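You operate a simulated robot arm through the tools that you are given. There is no shell and no other tool. Be economical: measure what you need, move in short steps, check, and stop when the job is done.

The job below is to be done with a simulated robot arm. You get a single attempt, and the scene is never put back.

TASK
Lock and try the feeder, then move the green wiper to the card's mark.
Fine: row for the size on the display; clamp tight again, then unlock.

It is judged by the outcome, as a careful person would: the job done as asked, and still so three seconds after it is handed in. It fails if anything else is knocked over, pushed out of place, dropped, spilled or broken.

THE ROBOT
A 6-joint arm with a two-finger parallel gripper, fixed in place. Base frame: the origin is at the foot of the arm, x ahead of it, y to its left, z up. Units: mm, degrees, N and s.
With the tool pointing down near the work surface it reaches from about 260 to 680 mm from the base axis. Its first joint turns from -66.0 to 66.0 degrees. Payload 2.9 kg.
Tool frame: the origin (TCP) lies between the finger pads and is the grasp point; the fingertips stand 30 mm ahead of it; z points along the fingers, y is the line along which they close. The gripper opens to 110 mm. The fingers are 20 mm wide and 10 mm thick; the gripper's body (48 by 112 mm) begins 55 mm behind the TCP.
Orientation is that of the tool frame in the base frame, as a unit quaternion [w, x, y, z]. With the fingers straight down and closing along the base's y, the tool's x points along the base's -x, its y along +y and its z along -z.

THE INTERFACE
- The arm moves only by the tool send_rows. Its argument "steps" is a list of rows, each a list of 7 numbers: the shift along the tool's x, y, z in mm, then the turn, a rotation vector about the tool's x, y, z in degrees, then the closure in counts, from 0 (fully open) to 255 (shut). In form: [[dx, dy, dz, rx, ry, rz, claw], ...]. A call has 1 to 10 rows; each row shifts and turns the commanded pose from where the row before left it, along the tool's axes as they then stand. A row lasts 0.2 s, in which the tool goes at most 50 mm and 8.6 degrees; a call with a longer step from one row to the next is refused whole, and so is a gripper value outside its range. A pose out of reach is approached as far as the arm can. The call stops where the force on the tool passes 40 N (or 10 N more than at its start, if that is more) or the arm is blocked; 0.2 s more then pass. Each finger travels about 108 mm/s and halts on what it meets, pressing with about 42 N; the grip force reading is that of the motor and also rises with nothing between the fingers. The clock runs only during rows and for 0.2 s after the last one: add rows that do not move to give the fingers time. It gives the time, the measured TCP pose, the force on the tool (base axes), the opening and the grip force at its end, in the units of the frame above (readings bear some noise), and new pictures: "pictures" is both (left out), scene, wrist or none.
- Cameras (640 x 400 px; columns grow to the right, rows downward): "scene" is fixed at [81.9, 437.8, 1405.4]; the picture's right is [-0.78, -0.63, 0.00], its down [-0.22, 0.27, -0.94] and it looks along [0.59, -0.73, -0.35] (base axes); focal length 293 px, centre (320, 200). "wrist" rides on the gripper at [73, 17, -103] in the tool frame; the picture's right is [-0.23, 0.97, 0.00], its down [-0.76, -0.18, -0.62] and it looks along [-0.61, -0.14, 0.78] (tool axes); focal length 222 px, centre (320, 200). There is no depth. A picture from a camera that has moved, and an enlarged one, comes with that camera's place and axes in the base frame and with its lens. The place of the scene camera against the robot may be out by one fixed shift of up to 18 mm in any direction.
- enlarge(camera, box): a new picture of the part [left, top, right, bottom] of that camera's present view, enlarged. The clock stands still meanwhile.
- job_done(): hands the job in; it is judged then, once.

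Work in short steps. Places have to be worked out from the pictures, the camera data and where the tool is seen: move nearer, look again, correct. Check each grasp and each placing, and mend what went wrong. You have 120 turns and 200 pictures in all, those below and enlarged ones among them. Open the gripper and draw the arm clear of the work before you hand the job in, unless the task says otherwise; then end with one line.

The tools are called after "Emit:" as a command line: name --pt "numbers of a row" for each row, then --argument value for the rest, lists and objects as JSON in quotes. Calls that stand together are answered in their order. send_rows: Moves the arm, as the interface text tells. Its arguments: {"type":"object","properties":{"steps":{"type":"array"},"pictures":{"type":"string","enum":["both","scene","wrist","none"]}},"required":["steps"]} The other tools are called the same way: enlarge (camera, box) takes an enlarged picture of a part of a camera's view; job_done () hands the job in.

At the start:

```text
time_s: 0.0
eef_pos: [388.1, 7.6, 1292.6]
tool_rot: [0.0, -0.001, 1.0, 0.001]
contact_force: [0.8, -0.5, -0.4]
width: 110.0
finger_force: 0.1
```

scene: 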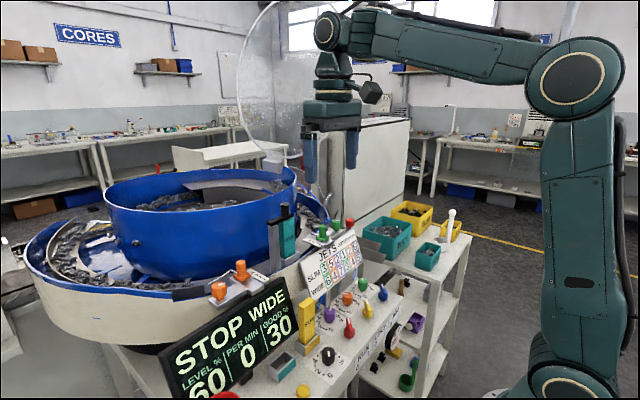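
wrist: 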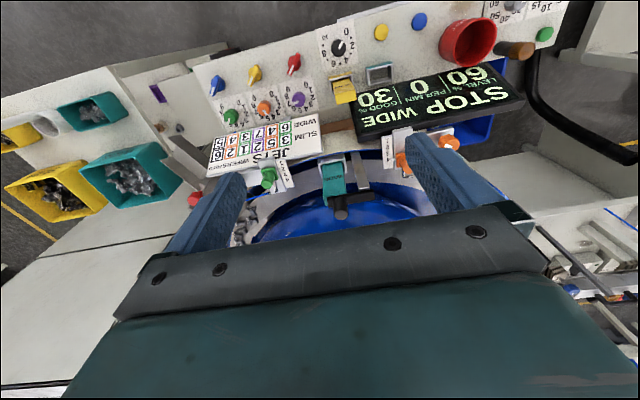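

The scene shows a bowl feeder with a control panel, card and display. I'll enlarge the parts to read them.

Emit:
enlarge --camera "scene" --box '[260, 190, 440, 310]'

Emit:
enlarge --camera "scene" --box '[220, 280, 430, 400]'

Emit:
enlarge --camera "wrist" --box '[180, 80, 380, 220]'

Emit:
enlarge --camera "wrist" --box '[320, 0, 580, 180]'

```text
3.33 times, centred on (350, 250) of scene
camera zoom: at [81.9, 437.8, 1405.4], right [-0.78, -0.63, 0.0], down [-0.22, 0.27, -0.94], along [0.59, -0.73, -0.35], focal length 977 px, centre (220, 33)
```

zoom: 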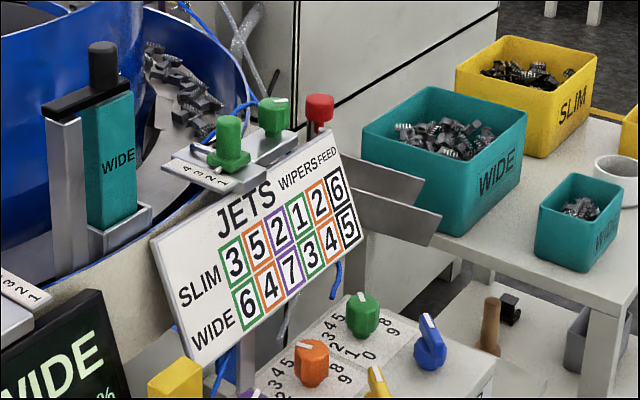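

```text
3.05 times, centred on (325, 340) of scene
camera zoom: at [81.9, 437.8, 1405.4], right [-0.78, -0.63, 0.0], down [-0.22, 0.27, -0.94], along [0.59, -0.73, -0.35], focal length 894 px, centre (305, -227)
```

zoom: 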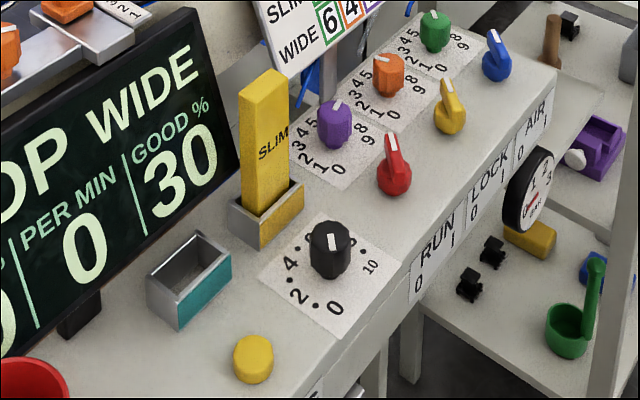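

```text
2.86 times, centred on (280, 150) of wrist
camera zoom: at [314.5, 23.5, 1397.0], right [0.23, 0.97, 0.0], down [0.76, -0.18, 0.62], along [0.61, -0.14, -0.78], focal length 635 px, centre (434, 343)
```

zoom: 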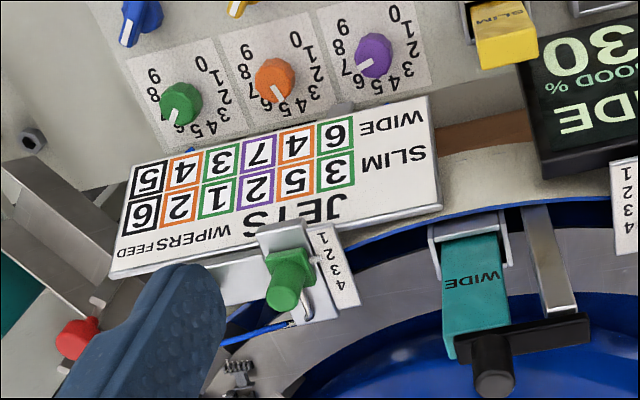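

```text
2.22 times, centred on (450, 90) of wrist
camera zoom: at [314.5, 23.5, 1397.0], right [0.23, 0.97, 0.0], down [0.76, -0.18, 0.62], along [0.61, -0.14, -0.78], focal length 494 px, centre (31, 444)
```

zoom: 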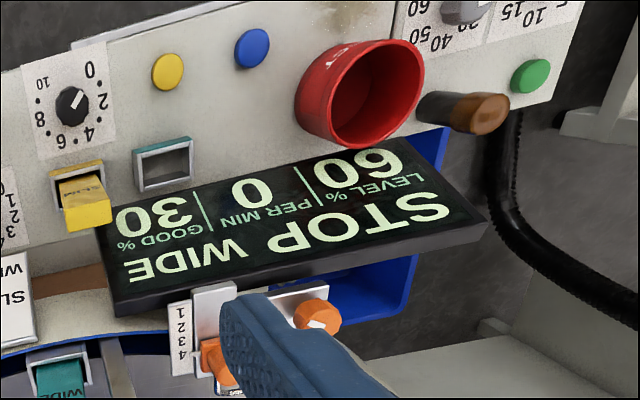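

The display says WIDE, so the card's WIDE row sets the green wiper to 3 (WIPERS has green 3 and orange 4). I'll lower and move the wrist toward the wiper and switches for a closer look.

Emit:
send_rows --pt "0 -20 25 0 0 0 0" --pt "0 -20 25 0 0 0 0" --pt "0 -20 25 0 0 0 0" --pt "0 -20 25 0 0 0 0" --pt "0 0 0 0 0 0 0" --pictures "both"

```text
time_s: 1.2
eef_pos: [385.9, -71.9, 1190.6]
tool_rot: [0.001, -0.001, 1.0, 0.001]
contact_force: [0.3, -0.2, 0.3]
width: 109.9
finger_force: 0.1
camera wrist: at [313.0, -55.0, 1295.8], right [0.23, 0.97, 0.0], down [0.76, -0.18, 0.62], along [0.61, -0.14, -0.78], focal length 222 px, centre (320, 200)
```

scene: 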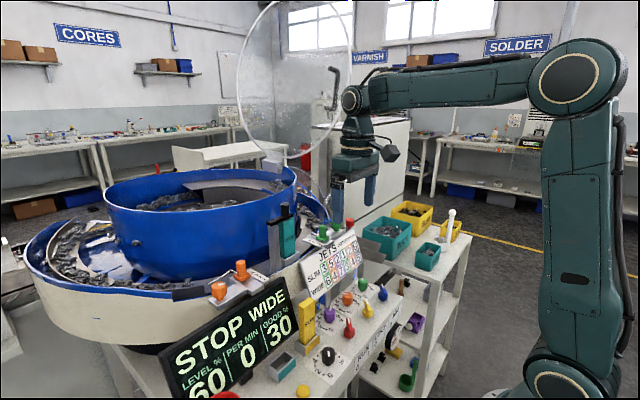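
wrist: 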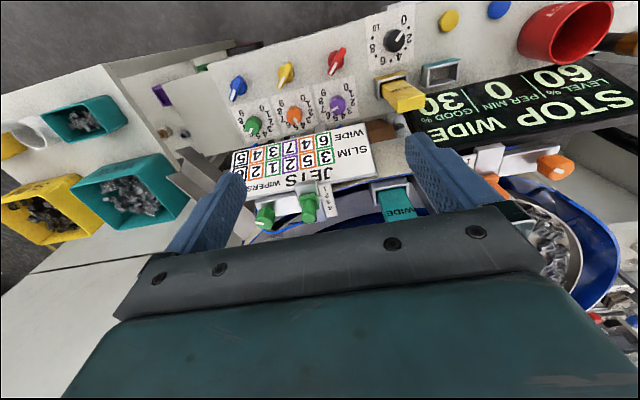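

Both green knobs are now visible. I'll enlarge the wiper and the switches.

Emit:
enlarge --camera "wrist" --box '[230, 160, 350, 235]'

Emit:
enlarge --camera "wrist" --box '[210, 30, 370, 130]'

Emit:
enlarge --camera "scene" --box '[300, 200, 372, 245]'

Emit:
enlarge --camera "scene" --box '[330, 270, 430, 390]'

```text
5.33 times, centred on (290, 198) of wrist
camera zoom: at [313.0, -55.0, 1295.8], right [0.23, 0.97, 0.0], down [0.76, -0.18, 0.62], along [0.61, -0.14, -0.78], focal length 1185 px, centre (480, 213)
```

zoom: 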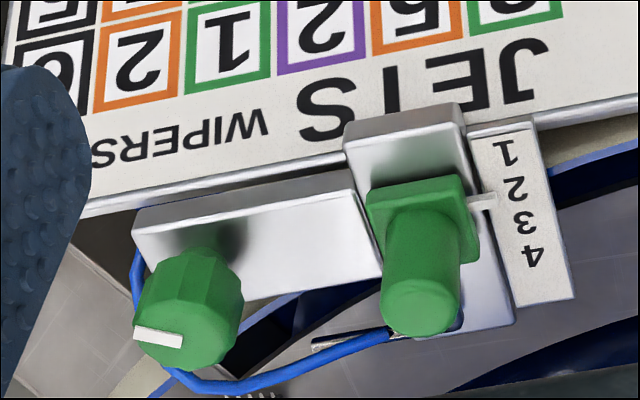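

```text
4.00 times, centred on (290, 80) of wrist
camera zoom: at [313.0, -55.0, 1295.8], right [0.23, 0.97, 0.0], down [0.76, -0.18, 0.62], along [0.61, -0.14, -0.78], focal length 888 px, centre (440, 680)
```

zoom: 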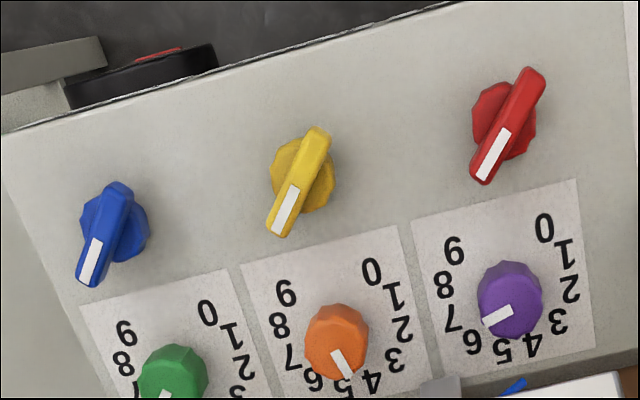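

```text
8.89 times, centred on (336, 222) of scene
camera zoom: at [81.9, 437.8, 1405.4], right [-0.78, -0.63, 0.0], down [-0.22, 0.27, -0.94], along [0.59, -0.73, -0.35], focal length 2606 px, centre (178, 0)
```

zoom: 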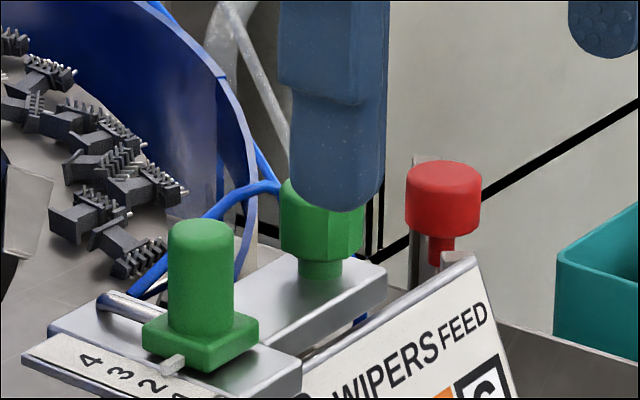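

```text
3.33 times, centred on (380, 330) of scene
camera zoom: at [81.9, 437.8, 1405.4], right [-0.78, -0.63, 0.0], down [-0.22, 0.27, -0.94], along [0.59, -0.73, -0.35], focal length 977 px, centre (120, -233)
```

zoom: 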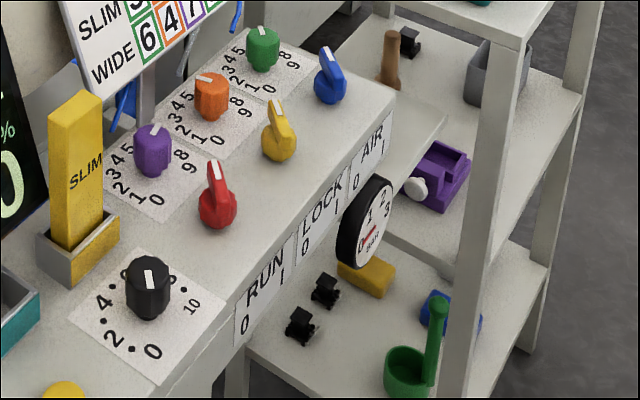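

I need a clearer read of the switch positions, the gauge, and the rest of the front face labels.

Emit:
enlarge --camera "scene" --box '[250, 350, 340, 400]'

Emit:
enlarge --camera "scene" --box '[385, 315, 415, 355]'

Emit:
send_rows --pt "15 0 0 0 0 0 0" --pt "30 0 20 0 0 0 0" --pt "30 0 20 0 0 0 0" --pt "0 0 0 0 0 0 0" --pictures "wrist"

```text
7.11 times, centred on (295, 375) of scene
camera zoom: at [81.9, 437.8, 1405.4], right [-0.78, -0.63, 0.0], down [-0.22, 0.27, -0.94], along [0.59, -0.73, -0.35], focal length 2085 px, centre (498, -1044)
```

zoom: 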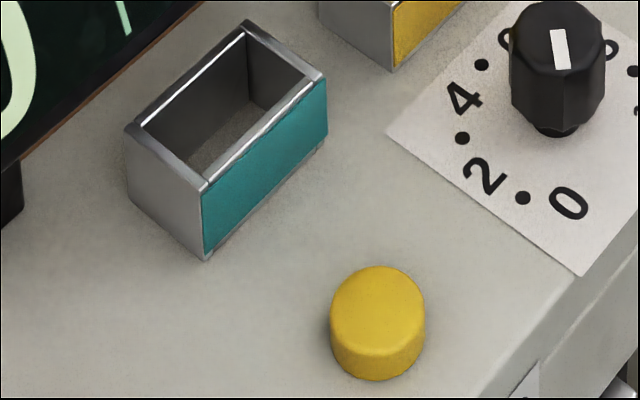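

```text
10.00 times, centred on (400, 335) of scene
camera zoom: at [81.9, 437.8, 1405.4], right [-0.78, -0.63, 0.0], down [-0.22, 0.27, -0.94], along [0.59, -0.73, -0.35], focal length 2932 px, centre (-480, -1150)
```

zoom: 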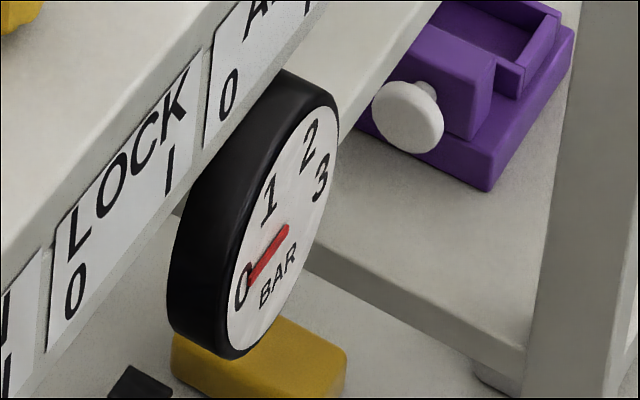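

```text
time_s: 2.2
eef_pos: [311.5, -73.8, 1152.4]
tool_rot: [0.0, -0.001, 1.0, 0.0]
contact_force: [0.5, 0.1, 0.6]
width: 110.2
finger_force: 0.0
camera wrist: at [238.2, -57.6, 1256.1], right [0.23, 0.97, 0.0], down [0.76, -0.18, 0.62], along [0.61, -0.14, -0.78], focal length 222 px, centre (320, 200)
```

wrist: 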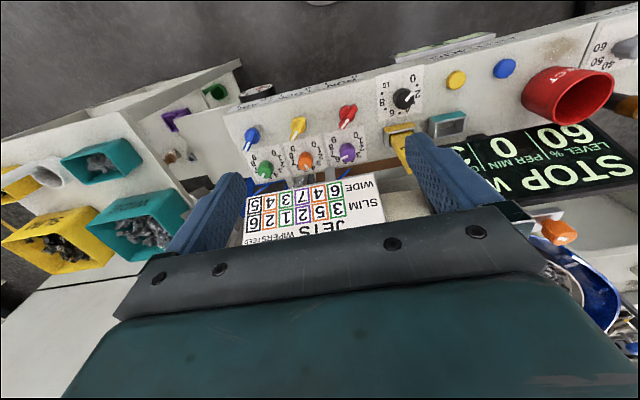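

Emit:
enlarge --camera "wrist" --box '[230, 70, 390, 170]'

Emit:
enlarge --camera "scene" --box '[335, 275, 399, 345]'

Emit:
enlarge --camera "wrist" --box '[380, 20, 640, 180]'

```text
4.00 times, centred on (310, 120) of wrist
camera zoom: at [238.2, -57.6, 1256.1], right [0.23, 0.97, 0.0], down [0.76, -0.18, 0.62], along [0.61, -0.14, -0.78], focal length 888 px, centre (360, 520)
```

zoom: 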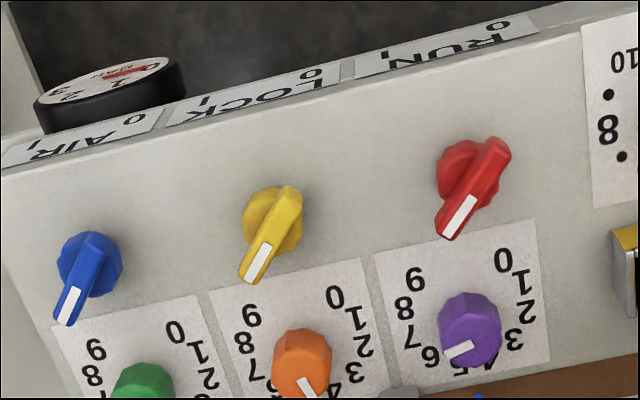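

```text
5.71 times, centred on (367, 310) of scene
camera zoom: at [81.8, 437.8, 1405.4], right [-0.78, -0.63, 0.0], down [-0.22, 0.27, -0.94], along [0.59, -0.73, -0.35], focal length 1675 px, centre (51, -429)
```

zoom: 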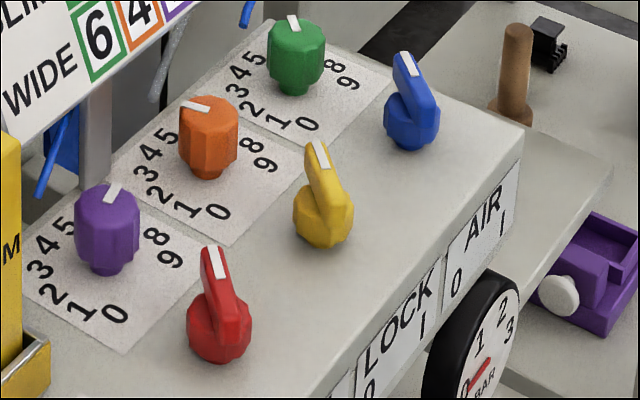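

```text
2.46 times, centred on (510, 100) of wrist
camera zoom: at [238.2, -57.6, 1256.1], right [0.23, 0.97, 0.0], down [0.76, -0.18, 0.62], along [0.61, -0.14, -0.78], focal length 547 px, centre (-148, 446)
```

zoom: 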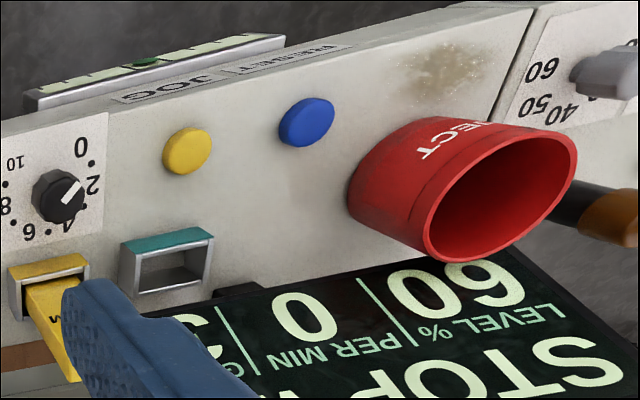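

Readings: yellow button is JOG, blue RESET; levers RUN (red), LOCK (yellow), AIR (blue), all at the same angle, with display STOP and gauge 0, so all presumably at 0. I'll go above the yellow LOCK lever (about x365, y-121), turn to align with its bar, and narrow the fingers.

Emit:
send_rows --pt "-13 -12 38 0 0 0 60" --pt "-13 -12 38 0 0 0 120" --pt "-13 -12 38 0 0 0 150" --pt "-13 -12 38 0 0 0 150" --pt "0 0 0 0 0 7.6 150" --pt "0 0 0 0 0 7.6 150" --pt "0 0 0 0 0 7.6 150" --pt "0 0 0 0 0 7.6 150" --pt "0 0 0 0 0 7.6 150" --pt "0 0 0 0 0 0 150" --pictures "both"

```text
time_s: 4.4
eef_pos: [364.1, -119.5, 1000.4]
tool_rot: [0.0, 0.327, 0.945, 0.0]
contact_force: [0.1, -0.4, -0.2]
width: 45.2
finger_force: 0.0
camera wrist: at [317.3, -62.5, 1104.8], right [0.78, 0.63, 0.0], down [0.49, -0.61, 0.62], along [0.39, -0.48, -0.78], focal length 222 px, centre (320, 200)
```

scene: 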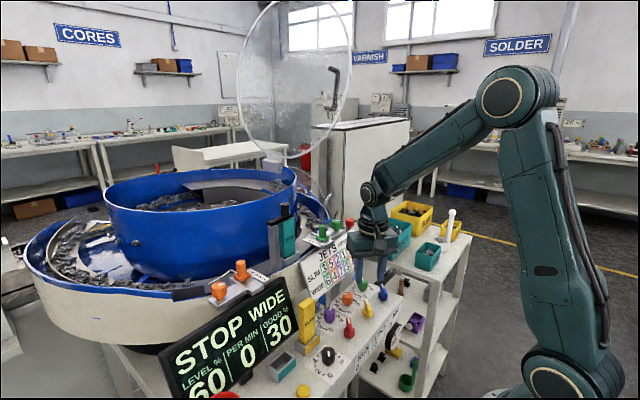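
wrist: 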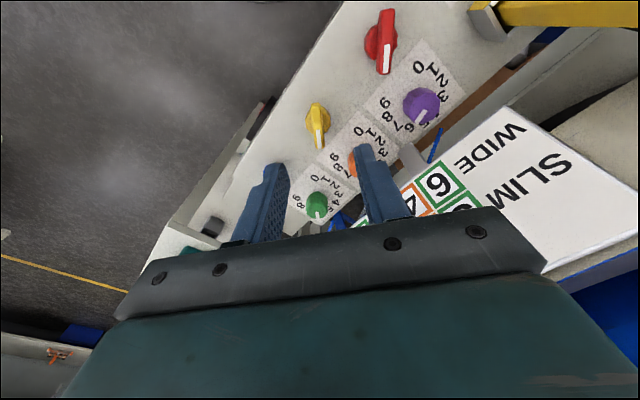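

Emit:
enlarge --camera "wrist" --box '[270, 80, 370, 160]'

```text
5.00 times, centred on (320, 120) of wrist
camera zoom: at [317.3, -62.5, 1104.8], right [0.78, 0.63, 0.0], down [0.49, -0.61, 0.62], along [0.39, -0.48, -0.78], focal length 1111 px, centre (320, 600)
```

zoom: 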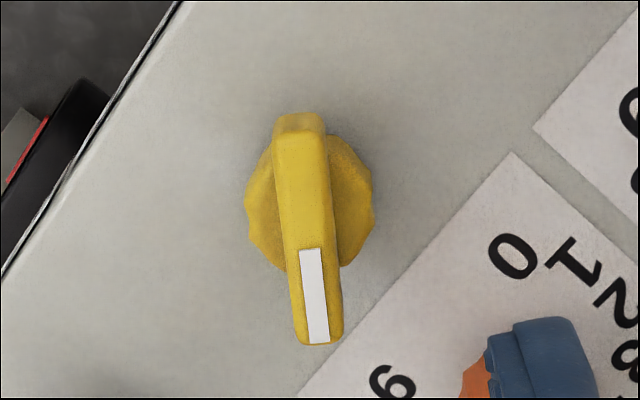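

The lever is at roughly (362.5, -121), with its bar at about 45°. I'll turn 7° more and descend to z≈930 for a look.

Emit:
send_rows --pt "0 0 0 0 0 7 150" --pt "0 -2 35 0 0 0 150" --pt "0 0 35 0 0 0 150" --pt "0 0 0 0 0 0 150" --pictures "both"

```text
time_s: 5.4
eef_pos: [362.0, -120.7, 928.8]
tool_rot: [0.002, 0.383, 0.924, 0.001]
contact_force: [0.3, -0.2, 0.8]
width: 45.3
finger_force: 0.0
camera wrist: at [322.6, -57.9, 1033.2], right [0.85, 0.53, 0.0], down [0.41, -0.66, 0.62], along [0.33, -0.53, -0.78], focal length 222 px, centre (320, 200)
```

scene: 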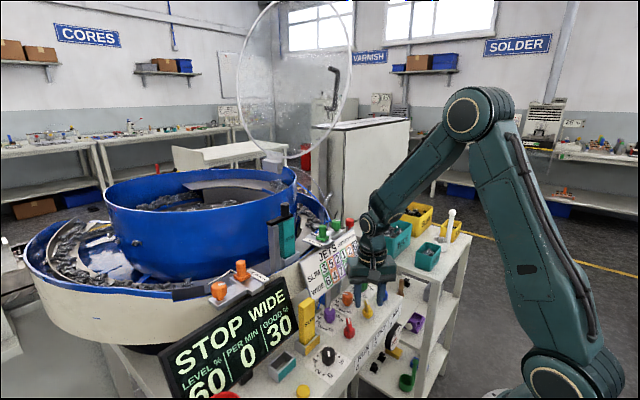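
wrist: 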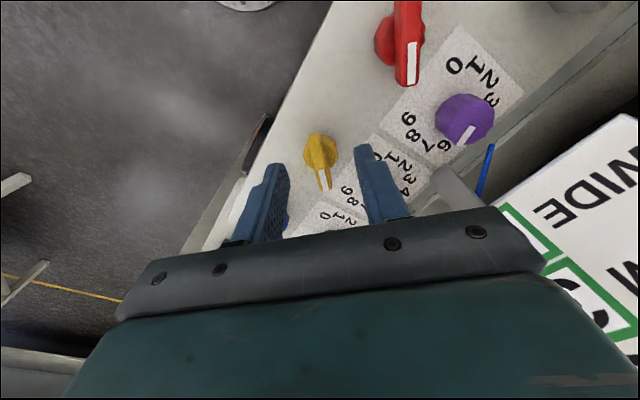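

The lever is centred between the fingers. I'll descend 16 mm and close.

Emit:
send_rows --pt "0 0 8 0 0 0 150" --pt "0 0 8 0 0 0 150" --pt "0 0 0 0 0 0 190" --pt "0 0 0 0 0 0 225" --pt "0 0 0 0 0 0 255" --pt "0 0 0 0 0 0 255" --pictures "wrist"

```text
time_s: 6.8
eef_pos: [363.2, -121.7, 912.8]
tool_rot: [-0.001, 0.383, 0.924, 0.0]
contact_force: [-3.8, -3.9, -2.5]
width: 10.0
finger_force: 44.9
camera wrist: at [323.0, -58.9, 1017.3], right [0.85, 0.53, 0.0], down [0.41, -0.66, 0.62], along [0.33, -0.53, -0.78], focal length 222 px, centre (320, 200)
```

wrist: 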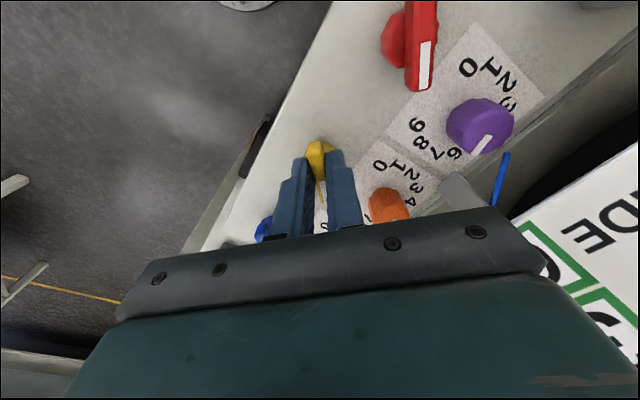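

The lever is gripped at 10 mm width. I'll turn it counter-clockwise (toward the only other symmetric position) in small steps and watch the display.

Emit:
send_rows --pt "0 0 0 0 0 -8 255" --pt "0 0 0 0 0 -8 255" --pt "0 0 0 0 0 0 255" --pictures "both"

```text
time_s: 7.6
eef_pos: [363.1, -121.8, 913.5]
tool_rot: [-0.002, 0.249, 0.968, 0.001]
contact_force: [-6.0, -2.6, -14.7]
width: 15.2
finger_force: 45.0
camera wrist: at [307.0, -72.2, 1017.8], right [0.67, 0.74, 0.0], down [0.58, -0.53, 0.62], along [0.46, -0.42, -0.78], focal length 222 px, centre (320, 200)
```

scene: 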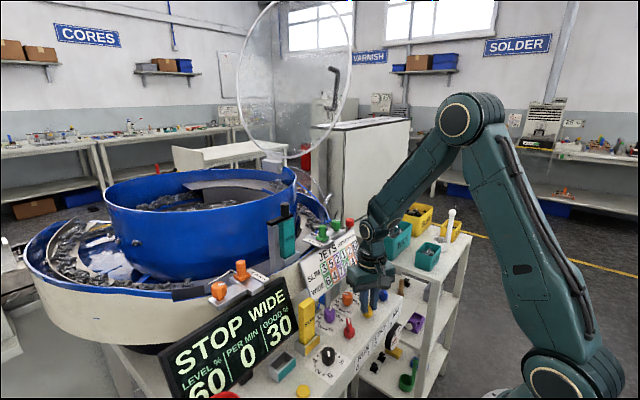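
wrist: 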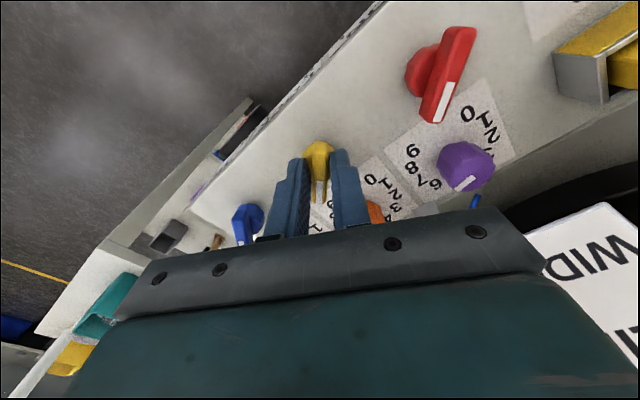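

The width grew to 15 mm exactly as if the lever stayed still: it's blocked this way. I'll go back and try clockwise.

Emit:
send_rows --pt "0 0 0 0 0 8 255" --pt "0 0 0 0 0 8 255" --pt "0 0 0 0 0 8 255" --pt "0 0 0 0 0 8 255" --pt "0 0 0 0 0 0 255" --pictures "both"

```text
time_s: 8.8
eef_pos: [364.2, -120.3, 914.4]
tool_rot: [0.0, 0.507, 0.862, 0.001]
contact_force: [3.6, 0.1, -33.4]
width: 9.8
finger_force: 45.6
camera wrist: at [342.9, -50.4, 1018.6], right [0.96, 0.27, 0.0], down [0.21, -0.75, 0.62], along [0.17, -0.6, -0.78], focal length 222 px, centre (320, 200)
```

scene: 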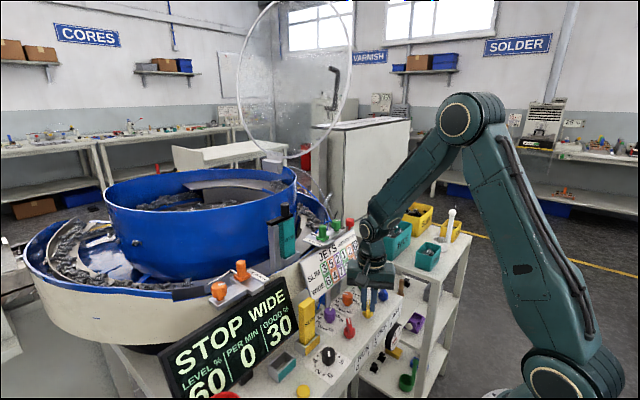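
wrist: 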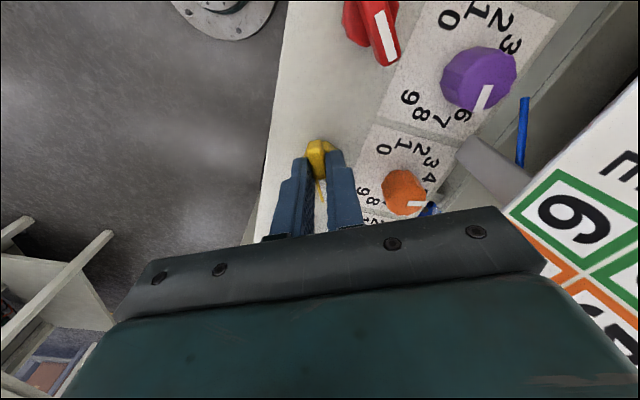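

It turns clockwise. I'll relieve the vertical force a little and continue.

Emit:
send_rows --pt "0 0 -1.5 0 0 0 255" --pt "0 0 0 0 0 8 255" --pt "0 0 0 0 0 8 255" --pt "0 0 0 0 0 8 255" --pt "0 0 0 0 0 8 255" --pt "0 0 0 0 0 0 255" --pictures "wrist"

Emit:
enlarge --camera "scene" --box '[160, 260, 420, 400]'

```text
time_s: 10.2
eef_pos: [366.3, -120.9, 916.9]
tool_rot: [0.001, 0.725, 0.688, 0.004]
contact_force: [23.4, 12.8, -26.3]
width: 9.6
finger_force: 44.9
camera wrist: at [385.2, -50.2, 1021.1], right [0.96, -0.28, 0.01], down [-0.22, -0.75, 0.62], along [-0.17, -0.6, -0.78], focal length 222 px, centre (320, 200)
```

wrist: 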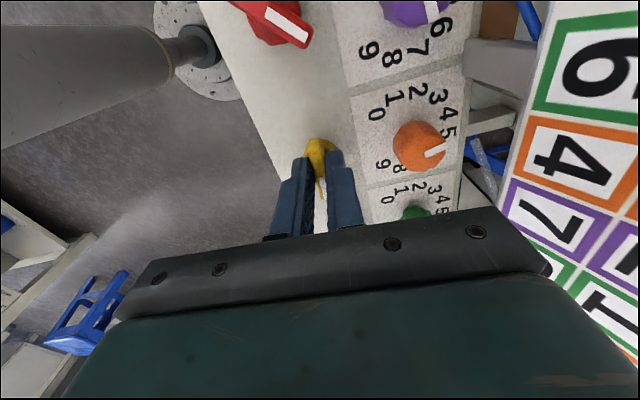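

```text
2.46 times, centred on (290, 330) of scene
camera zoom: at [82.8, 438.1, 1405.3], right [-0.78, -0.63, 0.0], down [-0.22, 0.27, -0.94], along [0.59, -0.73, -0.35], focal length 722 px, centre (394, -120)
```

zoom: 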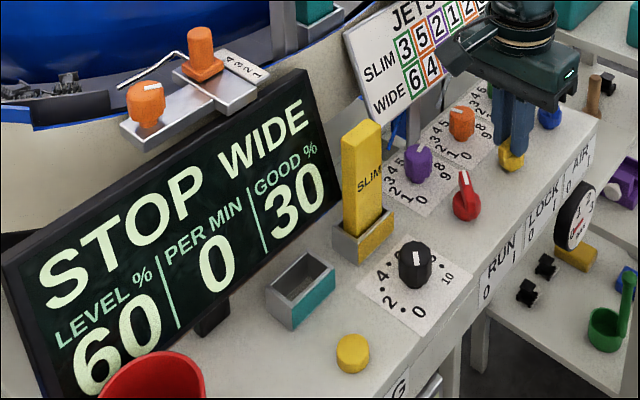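

The lever follows (93° now). I'll relieve the sideways force and continue to the stop.

Emit:
send_rows --pt "1 2.5 -1 0 0 0 255" --pt "0 0 0 0 0 8 255" --pt "0 0 0 0 0 8 255" --pt "0 0 0 0 0 8 255" --pt "0 0 0 0 0 8 255" --pt "0 0 0 0 0 6 255" --pt "0 0 0 0 0 0 255" --pictures "both"

```text
time_s: 11.8
eef_pos: [368.8, -122.7, 917.3]
tool_rot: [0.003, 0.91, 0.414, 0.001]
contact_force: [25.1, -4.1, -26.6]
width: 9.8
finger_force: 45.5
camera wrist: at [427.1, -79.0, 1021.9], right [0.58, -0.81, 0.0], down [-0.64, -0.46, 0.62], along [-0.5, -0.37, -0.78], focal length 222 px, centre (320, 200)
```

scene: 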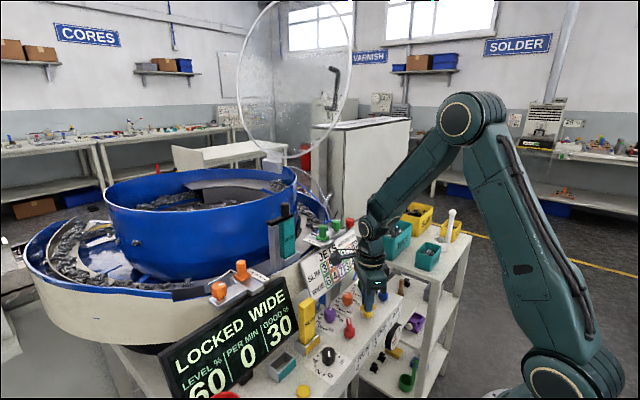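
wrist: 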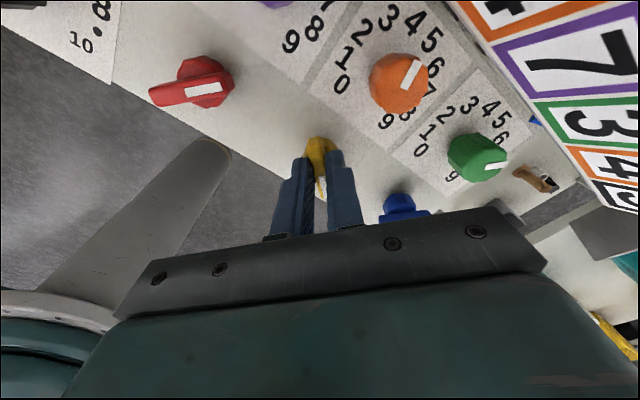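

The display reads LOCKED at 131°. I'll release and rise.

Emit:
send_rows --pt "0 0 0 0 0 0 200" --pt "0 0 0 0 0 0 150" --pt "0 0 0 0 0 0 150" --pt "0 0 -30 0 0 0 150" --pt "0 0 -40 0 0 0 150" --pt "0 0 0 0 0 -8 150" --pt "0 0 0 0 0 -8 150" --pt "0 0 0 0 0 -8 150" --pt "0 0 0 0 0 -8 150" --pt "0 0 0 0 0 -8 150" --pictures "none"

```text
time_s: 14.0
eef_pos: [367.6, -123.2, 987.4]
tool_rot: [0.0, 0.712, 0.702, 0.001]
contact_force: [-0.9, 0.2, -0.1]
width: 45.4
finger_force: 0.1
```

Emit:
send_rows --pt "0 0 0 0 0 -7.6 150" --pt "0 0 0 0 0 -7.6 150" --pt "0 0 0 0 0 -7.6 150" --pt "0 0 0 0 0 -7.6 150" --pt "0 0 0 0 0 -7.6 150" --pt "0 0 0 0 0 -7.6 150" --pt "30 28 0 0 0 0 150" --pt "30 28 0 0 0 0 150" --pt "0 0 10 0 0 0 150" --pt "0 0 10 0 0 0 150" --pictures "both"

```text
time_s: 16.2
eef_pos: [362.0, -38.2, 967.2]
tool_rot: [0.001, 0.385, 0.923, 0.001]
contact_force: [-0.6, 0.4, -0.1]
width: 45.3
finger_force: 0.1
camera wrist: at [322.7, 24.5, 1071.5], right [0.85, 0.52, 0.0], down [0.41, -0.67, 0.62], along [0.33, -0.53, -0.78], focal length 222 px, centre (320, 200)
```

scene: 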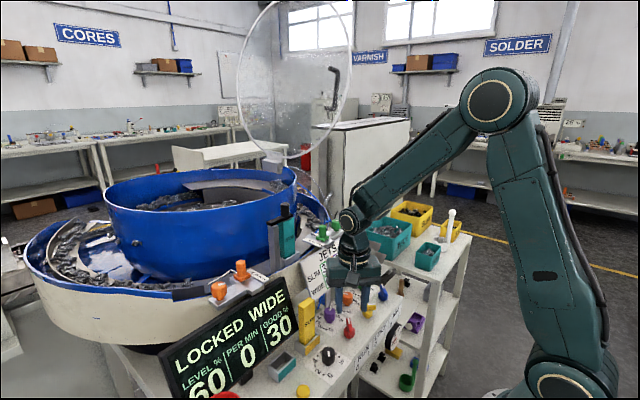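
wrist: 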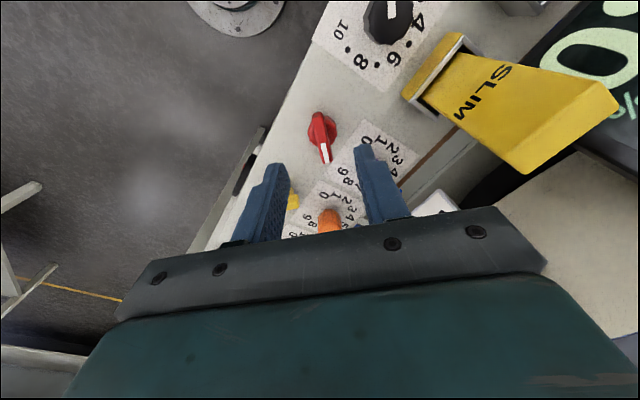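

LOCKED is shown. The RUN lever pivot is about (366, -40); I'll centre on it, descend and grip.

Emit:
send_rows --pt "-4 1.6 18 0 0 0 150" --pt "0 0 18 0 0 0 150" --pt "0 0 17 0 0 0 150" --pt "0 0 0 0 0 0 150" --pt "0 0 0 0 0 0 200" --pt "0 0 0 0 0 0 240" --pt "0 0 0 0 0 0 255" --pictures "wrist"

```text
time_s: 17.8
eef_pos: [366.6, -40.5, 913.3]
tool_rot: [0.0, 0.385, 0.923, 0.001]
contact_force: [3.1, 1.8, -6.7]
width: 9.8
finger_force: 45.4
camera wrist: at [327.8, 21.5, 1018.4], right [0.85, 0.52, 0.0], down [0.41, -0.67, 0.62], along [0.33, -0.53, -0.78], focal length 222 px, centre (320, 200)
```

wrist: 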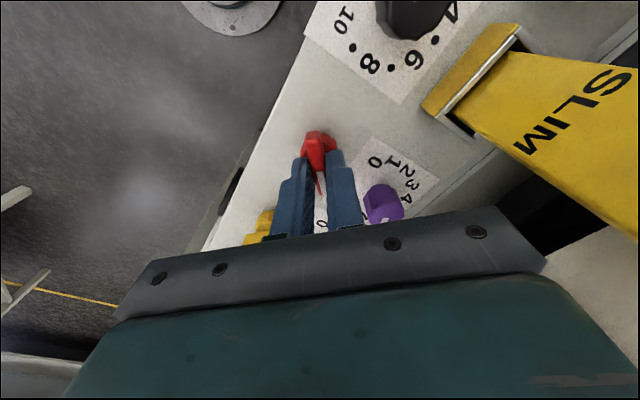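

Gripped. Body clears the SLIM block (top about z 956). I'll turn RUN clockwise toward 1 as the try.

Emit:
send_rows --pt "0 0 -1 0 0 8 255" --pt "0 0 0 0 0 8 255" --pt "0 0 -1 0 0 8 255" --pt "0 0 0 0 0 8 255" --pt "0 0 -1 0 0 8 255" --pt "0 0 0 0 0 8 255" --pt "0 0 0 0 0 0 255" --pictures "both"

```text
time_s: 19.4
eef_pos: [366.2, -41.0, 917.3]
tool_rot: [-0.002, 0.729, 0.685, -0.001]
contact_force: [-9.7, -6.0, -29.7]
width: 10.1
finger_force: 45.2
camera wrist: at [387.2, 29.4, 1020.8], right [0.96, -0.29, -0.01], down [-0.22, -0.75, 0.62], along [-0.18, -0.6, -0.78], focal length 222 px, centre (320, 200)
```

scene: 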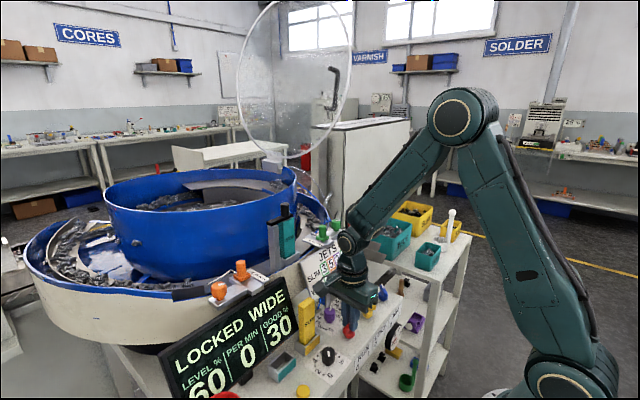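
wrist: 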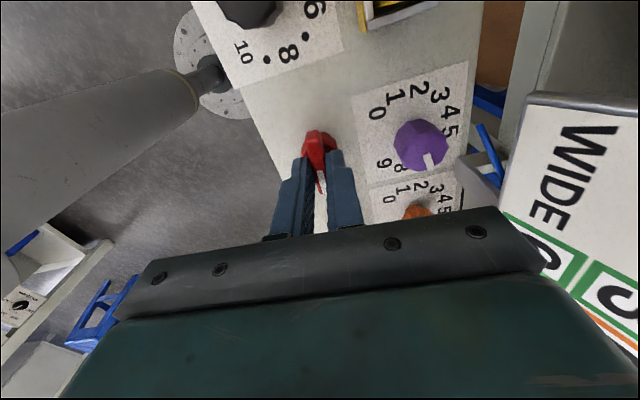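

Emit:
send_rows --pt "0 0 0 0 0 8 255" --pt "0 0 0 0 0 8 255" --pt "0 0 0 0 0 8 255" --pt "0 0 0 0 0 8 255" --pt "0 0 0 0 0 7 255" --pt "0 0 0 0 0 0 255" --pt "0 0 0 0 0 0 255" --pt "0 0 0 0 0 0 255" --pictures "both"

```text
time_s: 21.2
eef_pos: [366.1, -41.4, 916.2]
tool_rot: [-0.003, 0.915, 0.403, -0.002]
contact_force: [-18.3, -4.0, -15.7]
width: 9.7
finger_force: 44.7
camera wrist: at [426.3, 0.7, 1020.9], right [0.57, -0.82, 0.0], down [-0.64, -0.44, 0.63], along [-0.52, -0.35, -0.78], focal length 222 px, centre (320, 200)
```

scene: 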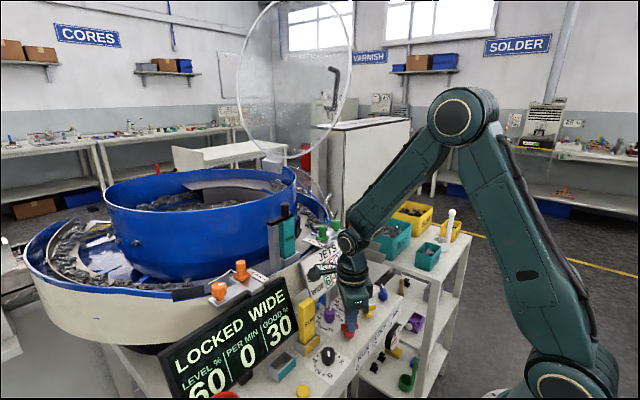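
wrist: 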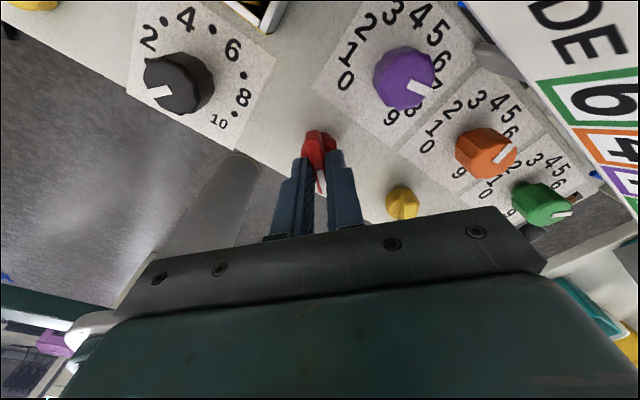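

RUN is at 1 and the feeder stays LOCKED with 0 per minute: the try is good. I'll turn RUN back to 0.

Emit:
send_rows --pt "0 0 0 0 0 -8 255" --pt "0 0 0 0 0 -8 255" --pt "0 0 0 0 0 -8 255" --pt "0 0 0 0 0 -8 255" --pt "0 0 0 0 0 -8 255" --pt "0 0 0 0 0 -8 255" --pt "0 0 0 0 0 -8 255" --pt "0 0 0 0 0 -8 255" --pt "0 0 0 0 0 -8 255" --pt "0 0 0 0 0 -8 255" --pictures "none"

```text
time_s: 23.4
eef_pos: [367.3, -41.1, 916.2]
tool_rot: [0.0, 0.441, 0.898, 0.001]
contact_force: [-18.9, -7.2, 8.7]
width: 9.9
finger_force: 45.0
```

Now at 52°; 9° more to the stop, then release and rise.

Emit:
send_rows --pt "0 0 0 0 0 -5 255" --pt "0 0 0 0 0 -4 255" --pt "0 0 0 0 0 0 255" --pt "0 0 0 0 0 0 200" --pt "0 0 0 0 0 0 150" --pt "0 0 0 0 0 0 150" --pt "0 0 -30 0 0 0 150" --pt "0 0 -30 0 0 0 150" --pt "0 0 0 0 0 0 150" --pictures "both"

```text
time_s: 25.4
eef_pos: [369.3, -42.6, 977.2]
tool_rot: [0.0, 0.369, 0.929, 0.0]
contact_force: [-0.1, -1.8, -0.2]
width: 45.3
finger_force: 0.0
camera wrist: at [327.1, 19.9, 1081.8], right [0.83, 0.55, 0.0], down [0.43, -0.65, 0.62], along [0.34, -0.52, -0.78], focal length 222 px, centre (320, 200)
```

scene: 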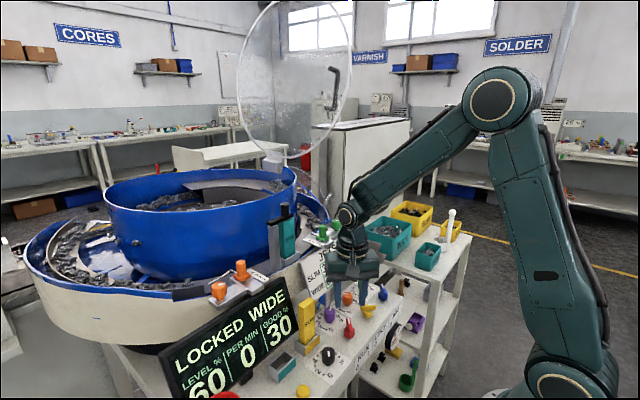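
wrist: 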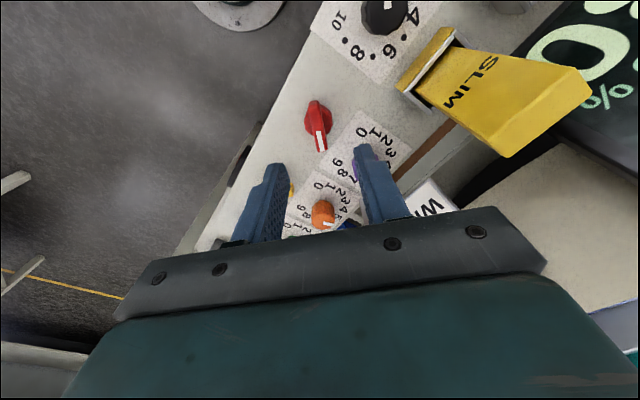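

RUN is back at 0 and display LOCKED. The green wiper knob triangulates to about (524,-120,1030) and its clamp to (522,-188). I'll rise, square the tool and go there for a close look.

Emit:
send_rows --pt "0 0 -40 0 0 -7.2 120" --pt "0 0 -40 0 0 -7.2 120" --pt "0 0 -40 0 0 -7.2 120" --pt "0 0 -40 0 0 -7.2 120" --pt "0 0 -13 0 0 -7.2 120" --pt "0 0 0 0 0 -7.3 120" --pt "-33 -27 0 0 0 0 120" --pt "-33 -27 0 0 0 0 120" --pt "-33 -27 0 0 0 0 120" --pt "-32 -26 0 0 0 0 120" --pictures "both"

```text
time_s: 27.6
eef_pos: [497.3, -149.7, 1151.0]
tool_rot: [0.001, 0.0, 1.0, 0.001]
contact_force: [0.7, 0.3, 0.1]
width: 58.0
finger_force: 0.0
camera wrist: at [425.2, -132.6, 1254.3], right [0.23, 0.97, 0.0], down [0.76, -0.18, 0.62], along [0.61, -0.14, -0.78], focal length 222 px, centre (320, 200)
```

scene: 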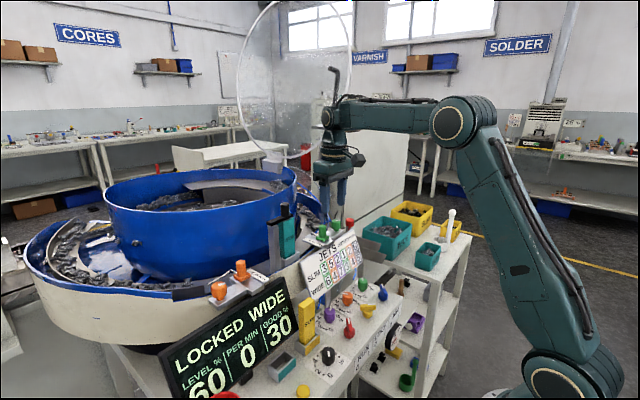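
wrist: 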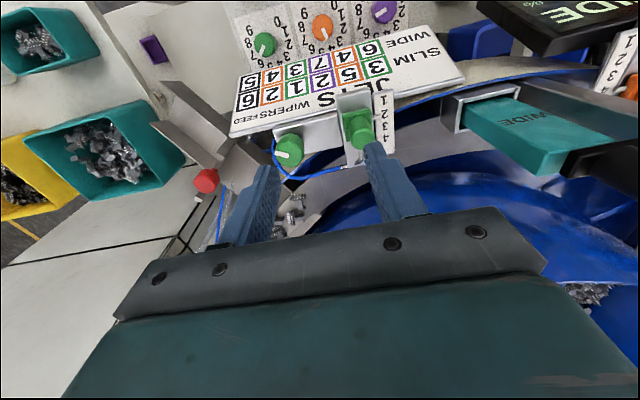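

Emit:
enlarge --camera "wrist" --box '[260, 80, 420, 180]'

Emit:
enlarge --camera "scene" --box '[200, 200, 370, 310]'

```text
4.00 times, centred on (340, 130) of wrist
camera zoom: at [425.2, -132.6, 1254.3], right [0.23, 0.97, 0.0], down [0.76, -0.18, 0.62], along [0.61, -0.14, -0.78], focal length 888 px, centre (240, 480)
```

zoom: 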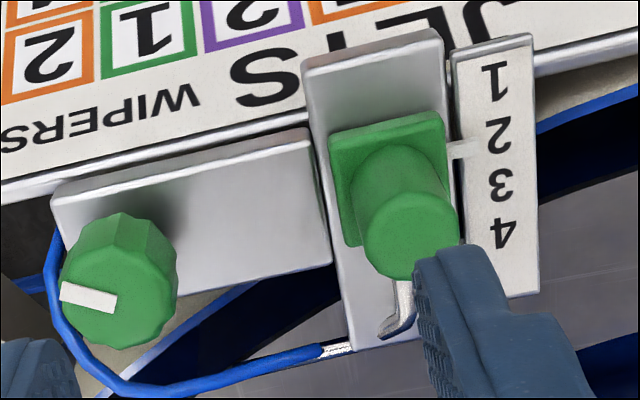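

```text
3.64 times, centred on (285, 255) of scene
camera zoom: at [81.8, 437.8, 1405.4], right [-0.78, -0.63, 0.0], down [-0.22, 0.27, -0.94], along [0.59, -0.73, -0.35], focal length 1066 px, centre (447, 0)
```

zoom: 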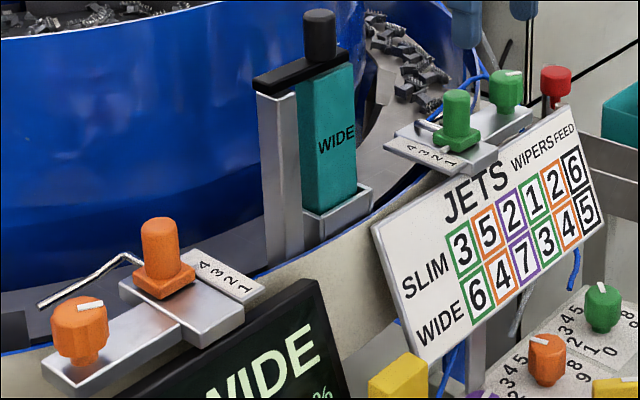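

The pointer sits near 2, and 3 is about 13 mm further in +x. The clamp knob is at about (515,-185), top z≈1057, with a hose on its -y side, so I'll grip it with fingers fore-and-aft (turned 90°).

Emit:
send_rows --pt "-18 -35 0 0 0 0 120" --pt "0 0 0 0 0 8.2 120" --pt "0 0 0 0 0 8.2 120" --pt "0 0 0 0 0 8.2 120" --pt "0 0 0 0 0 8.2 120" --pt "0 0 0 0 0 8.2 120" --pt "0 0 0 0 0 8.2 120" --pt "0 0 0 0 0 8.2 120" --pt "0 0 0 0 0 8.2 120" --pt "0 0 0 0 0 8.2 120" --pictures "none"

Emit:
send_rows --pt "0 0 0 0 0 8.2 120" --pt "0 0 0 0 0 8 120" --pt "0 0 15 0 0 0 120" --pt "0 0 15 0 0 0 120" --pt "0 0 0 0 0 0 120" --pictures "both"

```text
time_s: 29.8
eef_pos: [516.7, -182.5, 1149.2]
tool_rot: [0.0, 0.602, 0.799, 0.001]
contact_force: [-0.7, -0.9, 0.7]
width: 58.2
finger_force: 0.0
```

```text
time_s: 31.0
eef_pos: [517.4, -181.9, 1119.2]
tool_rot: [-0.001, 0.708, 0.706, 0.001]
contact_force: [-0.9, 0.1, 0.0]
width: 58.3
finger_force: 0.0
camera wrist: at [533.3, -110.7, 1224.2], right [0.97, -0.23, 0.0], down [-0.18, -0.76, 0.62], along [-0.14, -0.61, -0.78], focal length 222 px, centre (320, 200)
```

scene: 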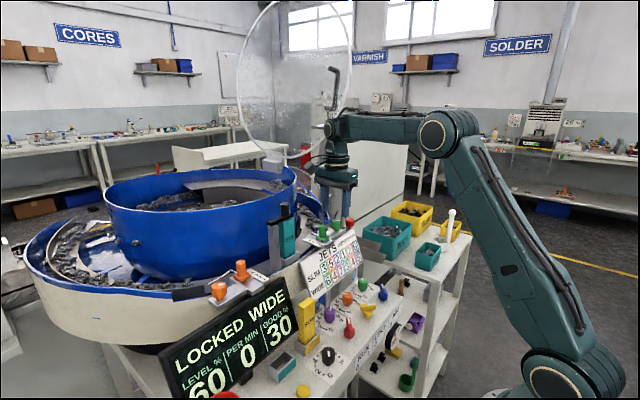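
wrist: 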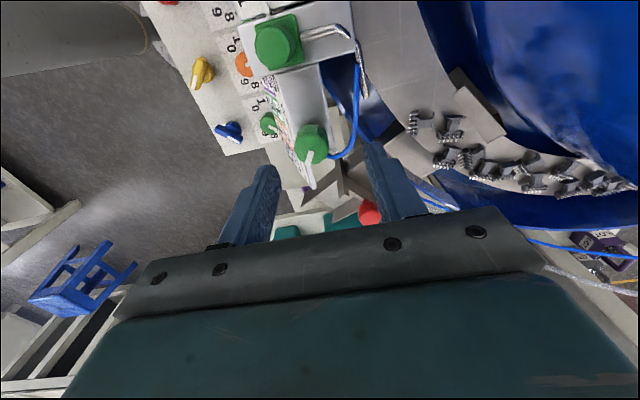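

Emit:
enlarge --camera "wrist" --box '[230, 0, 390, 200]'

```text
2.00 times, centred on (310, 100) of wrist
camera zoom: at [533.3, -110.7, 1224.2], right [0.97, -0.23, 0.0], down [-0.18, -0.76, 0.62], along [-0.14, -0.61, -0.78], focal length 444 px, centre (340, 400)
```

zoom: 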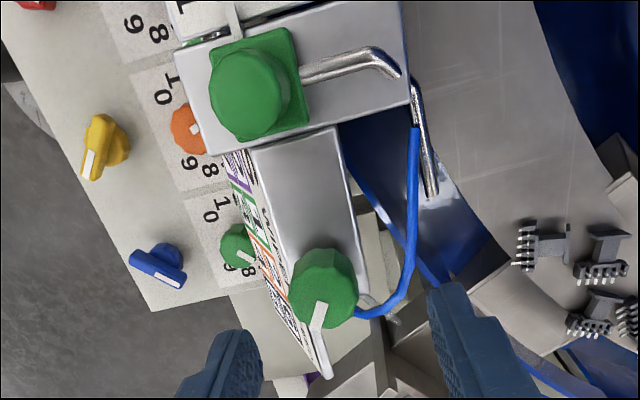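

Two views put the clamp knob top at about (511.5,-182,1070). I'll centre, lower the tips to about z 1053 and grip.

Emit:
send_rows --pt "0 -6 12 0 0 0 150" --pt "0 0 12 0 0 0 150" --pt "0 0 12 0 0 0 150" --pt "0 0 0 0 0 0 150" --pictures "both"

```text
time_s: 32.0
eef_pos: [510.5, -183.5, 1084.8]
tool_rot: [-0.001, 0.708, 0.706, 0.001]
contact_force: [0.6, -0.8, 0.0]
width: 45.3
finger_force: 0.1
camera wrist: at [527.0, -111.3, 1188.4], right [0.97, -0.23, 0.0], down [-0.18, -0.76, 0.62], along [-0.14, -0.61, -0.78], focal length 222 px, centre (320, 200)
```

scene: 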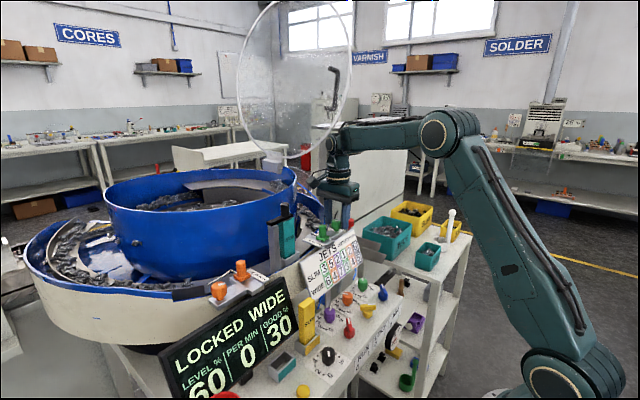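
wrist: 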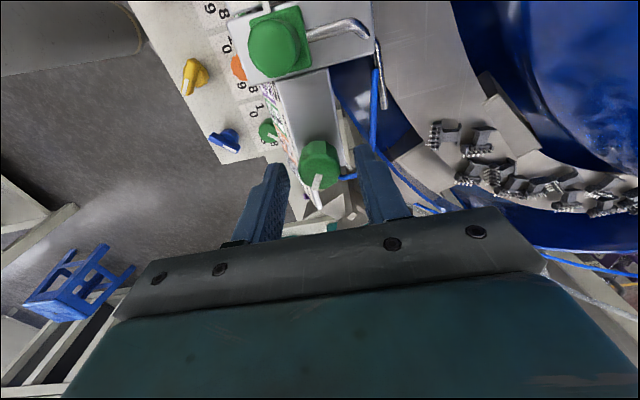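

Emit:
enlarge --camera "scene" --box '[290, 180, 380, 250]'

Emit:
enlarge --camera "wrist" --box '[230, 80, 430, 220]'

```text
5.71 times, centred on (335, 215) of scene
camera zoom: at [81.9, 437.8, 1405.4], right [-0.78, -0.63, 0.0], down [-0.22, 0.27, -0.94], along [0.59, -0.73, -0.35], focal length 1675 px, centre (234, 114)
```

zoom: 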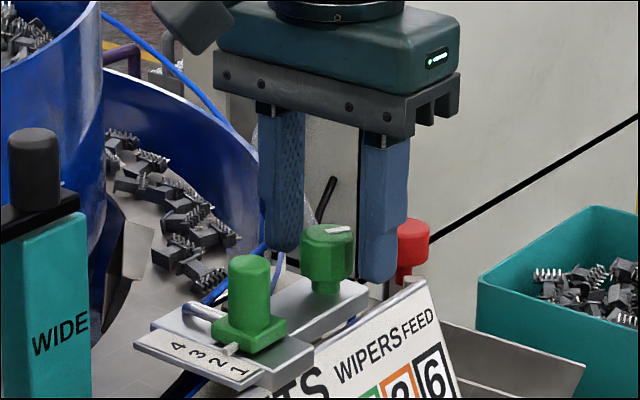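

```text
2.86 times, centred on (330, 150) of wrist
camera zoom: at [527.0, -111.3, 1188.4], right [0.97, -0.23, 0.0], down [-0.18, -0.76, 0.62], along [-0.14, -0.61, -0.78], focal length 635 px, centre (291, 343)
```

zoom: 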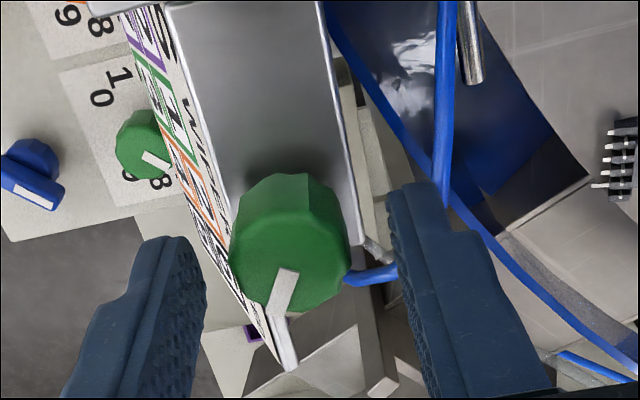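

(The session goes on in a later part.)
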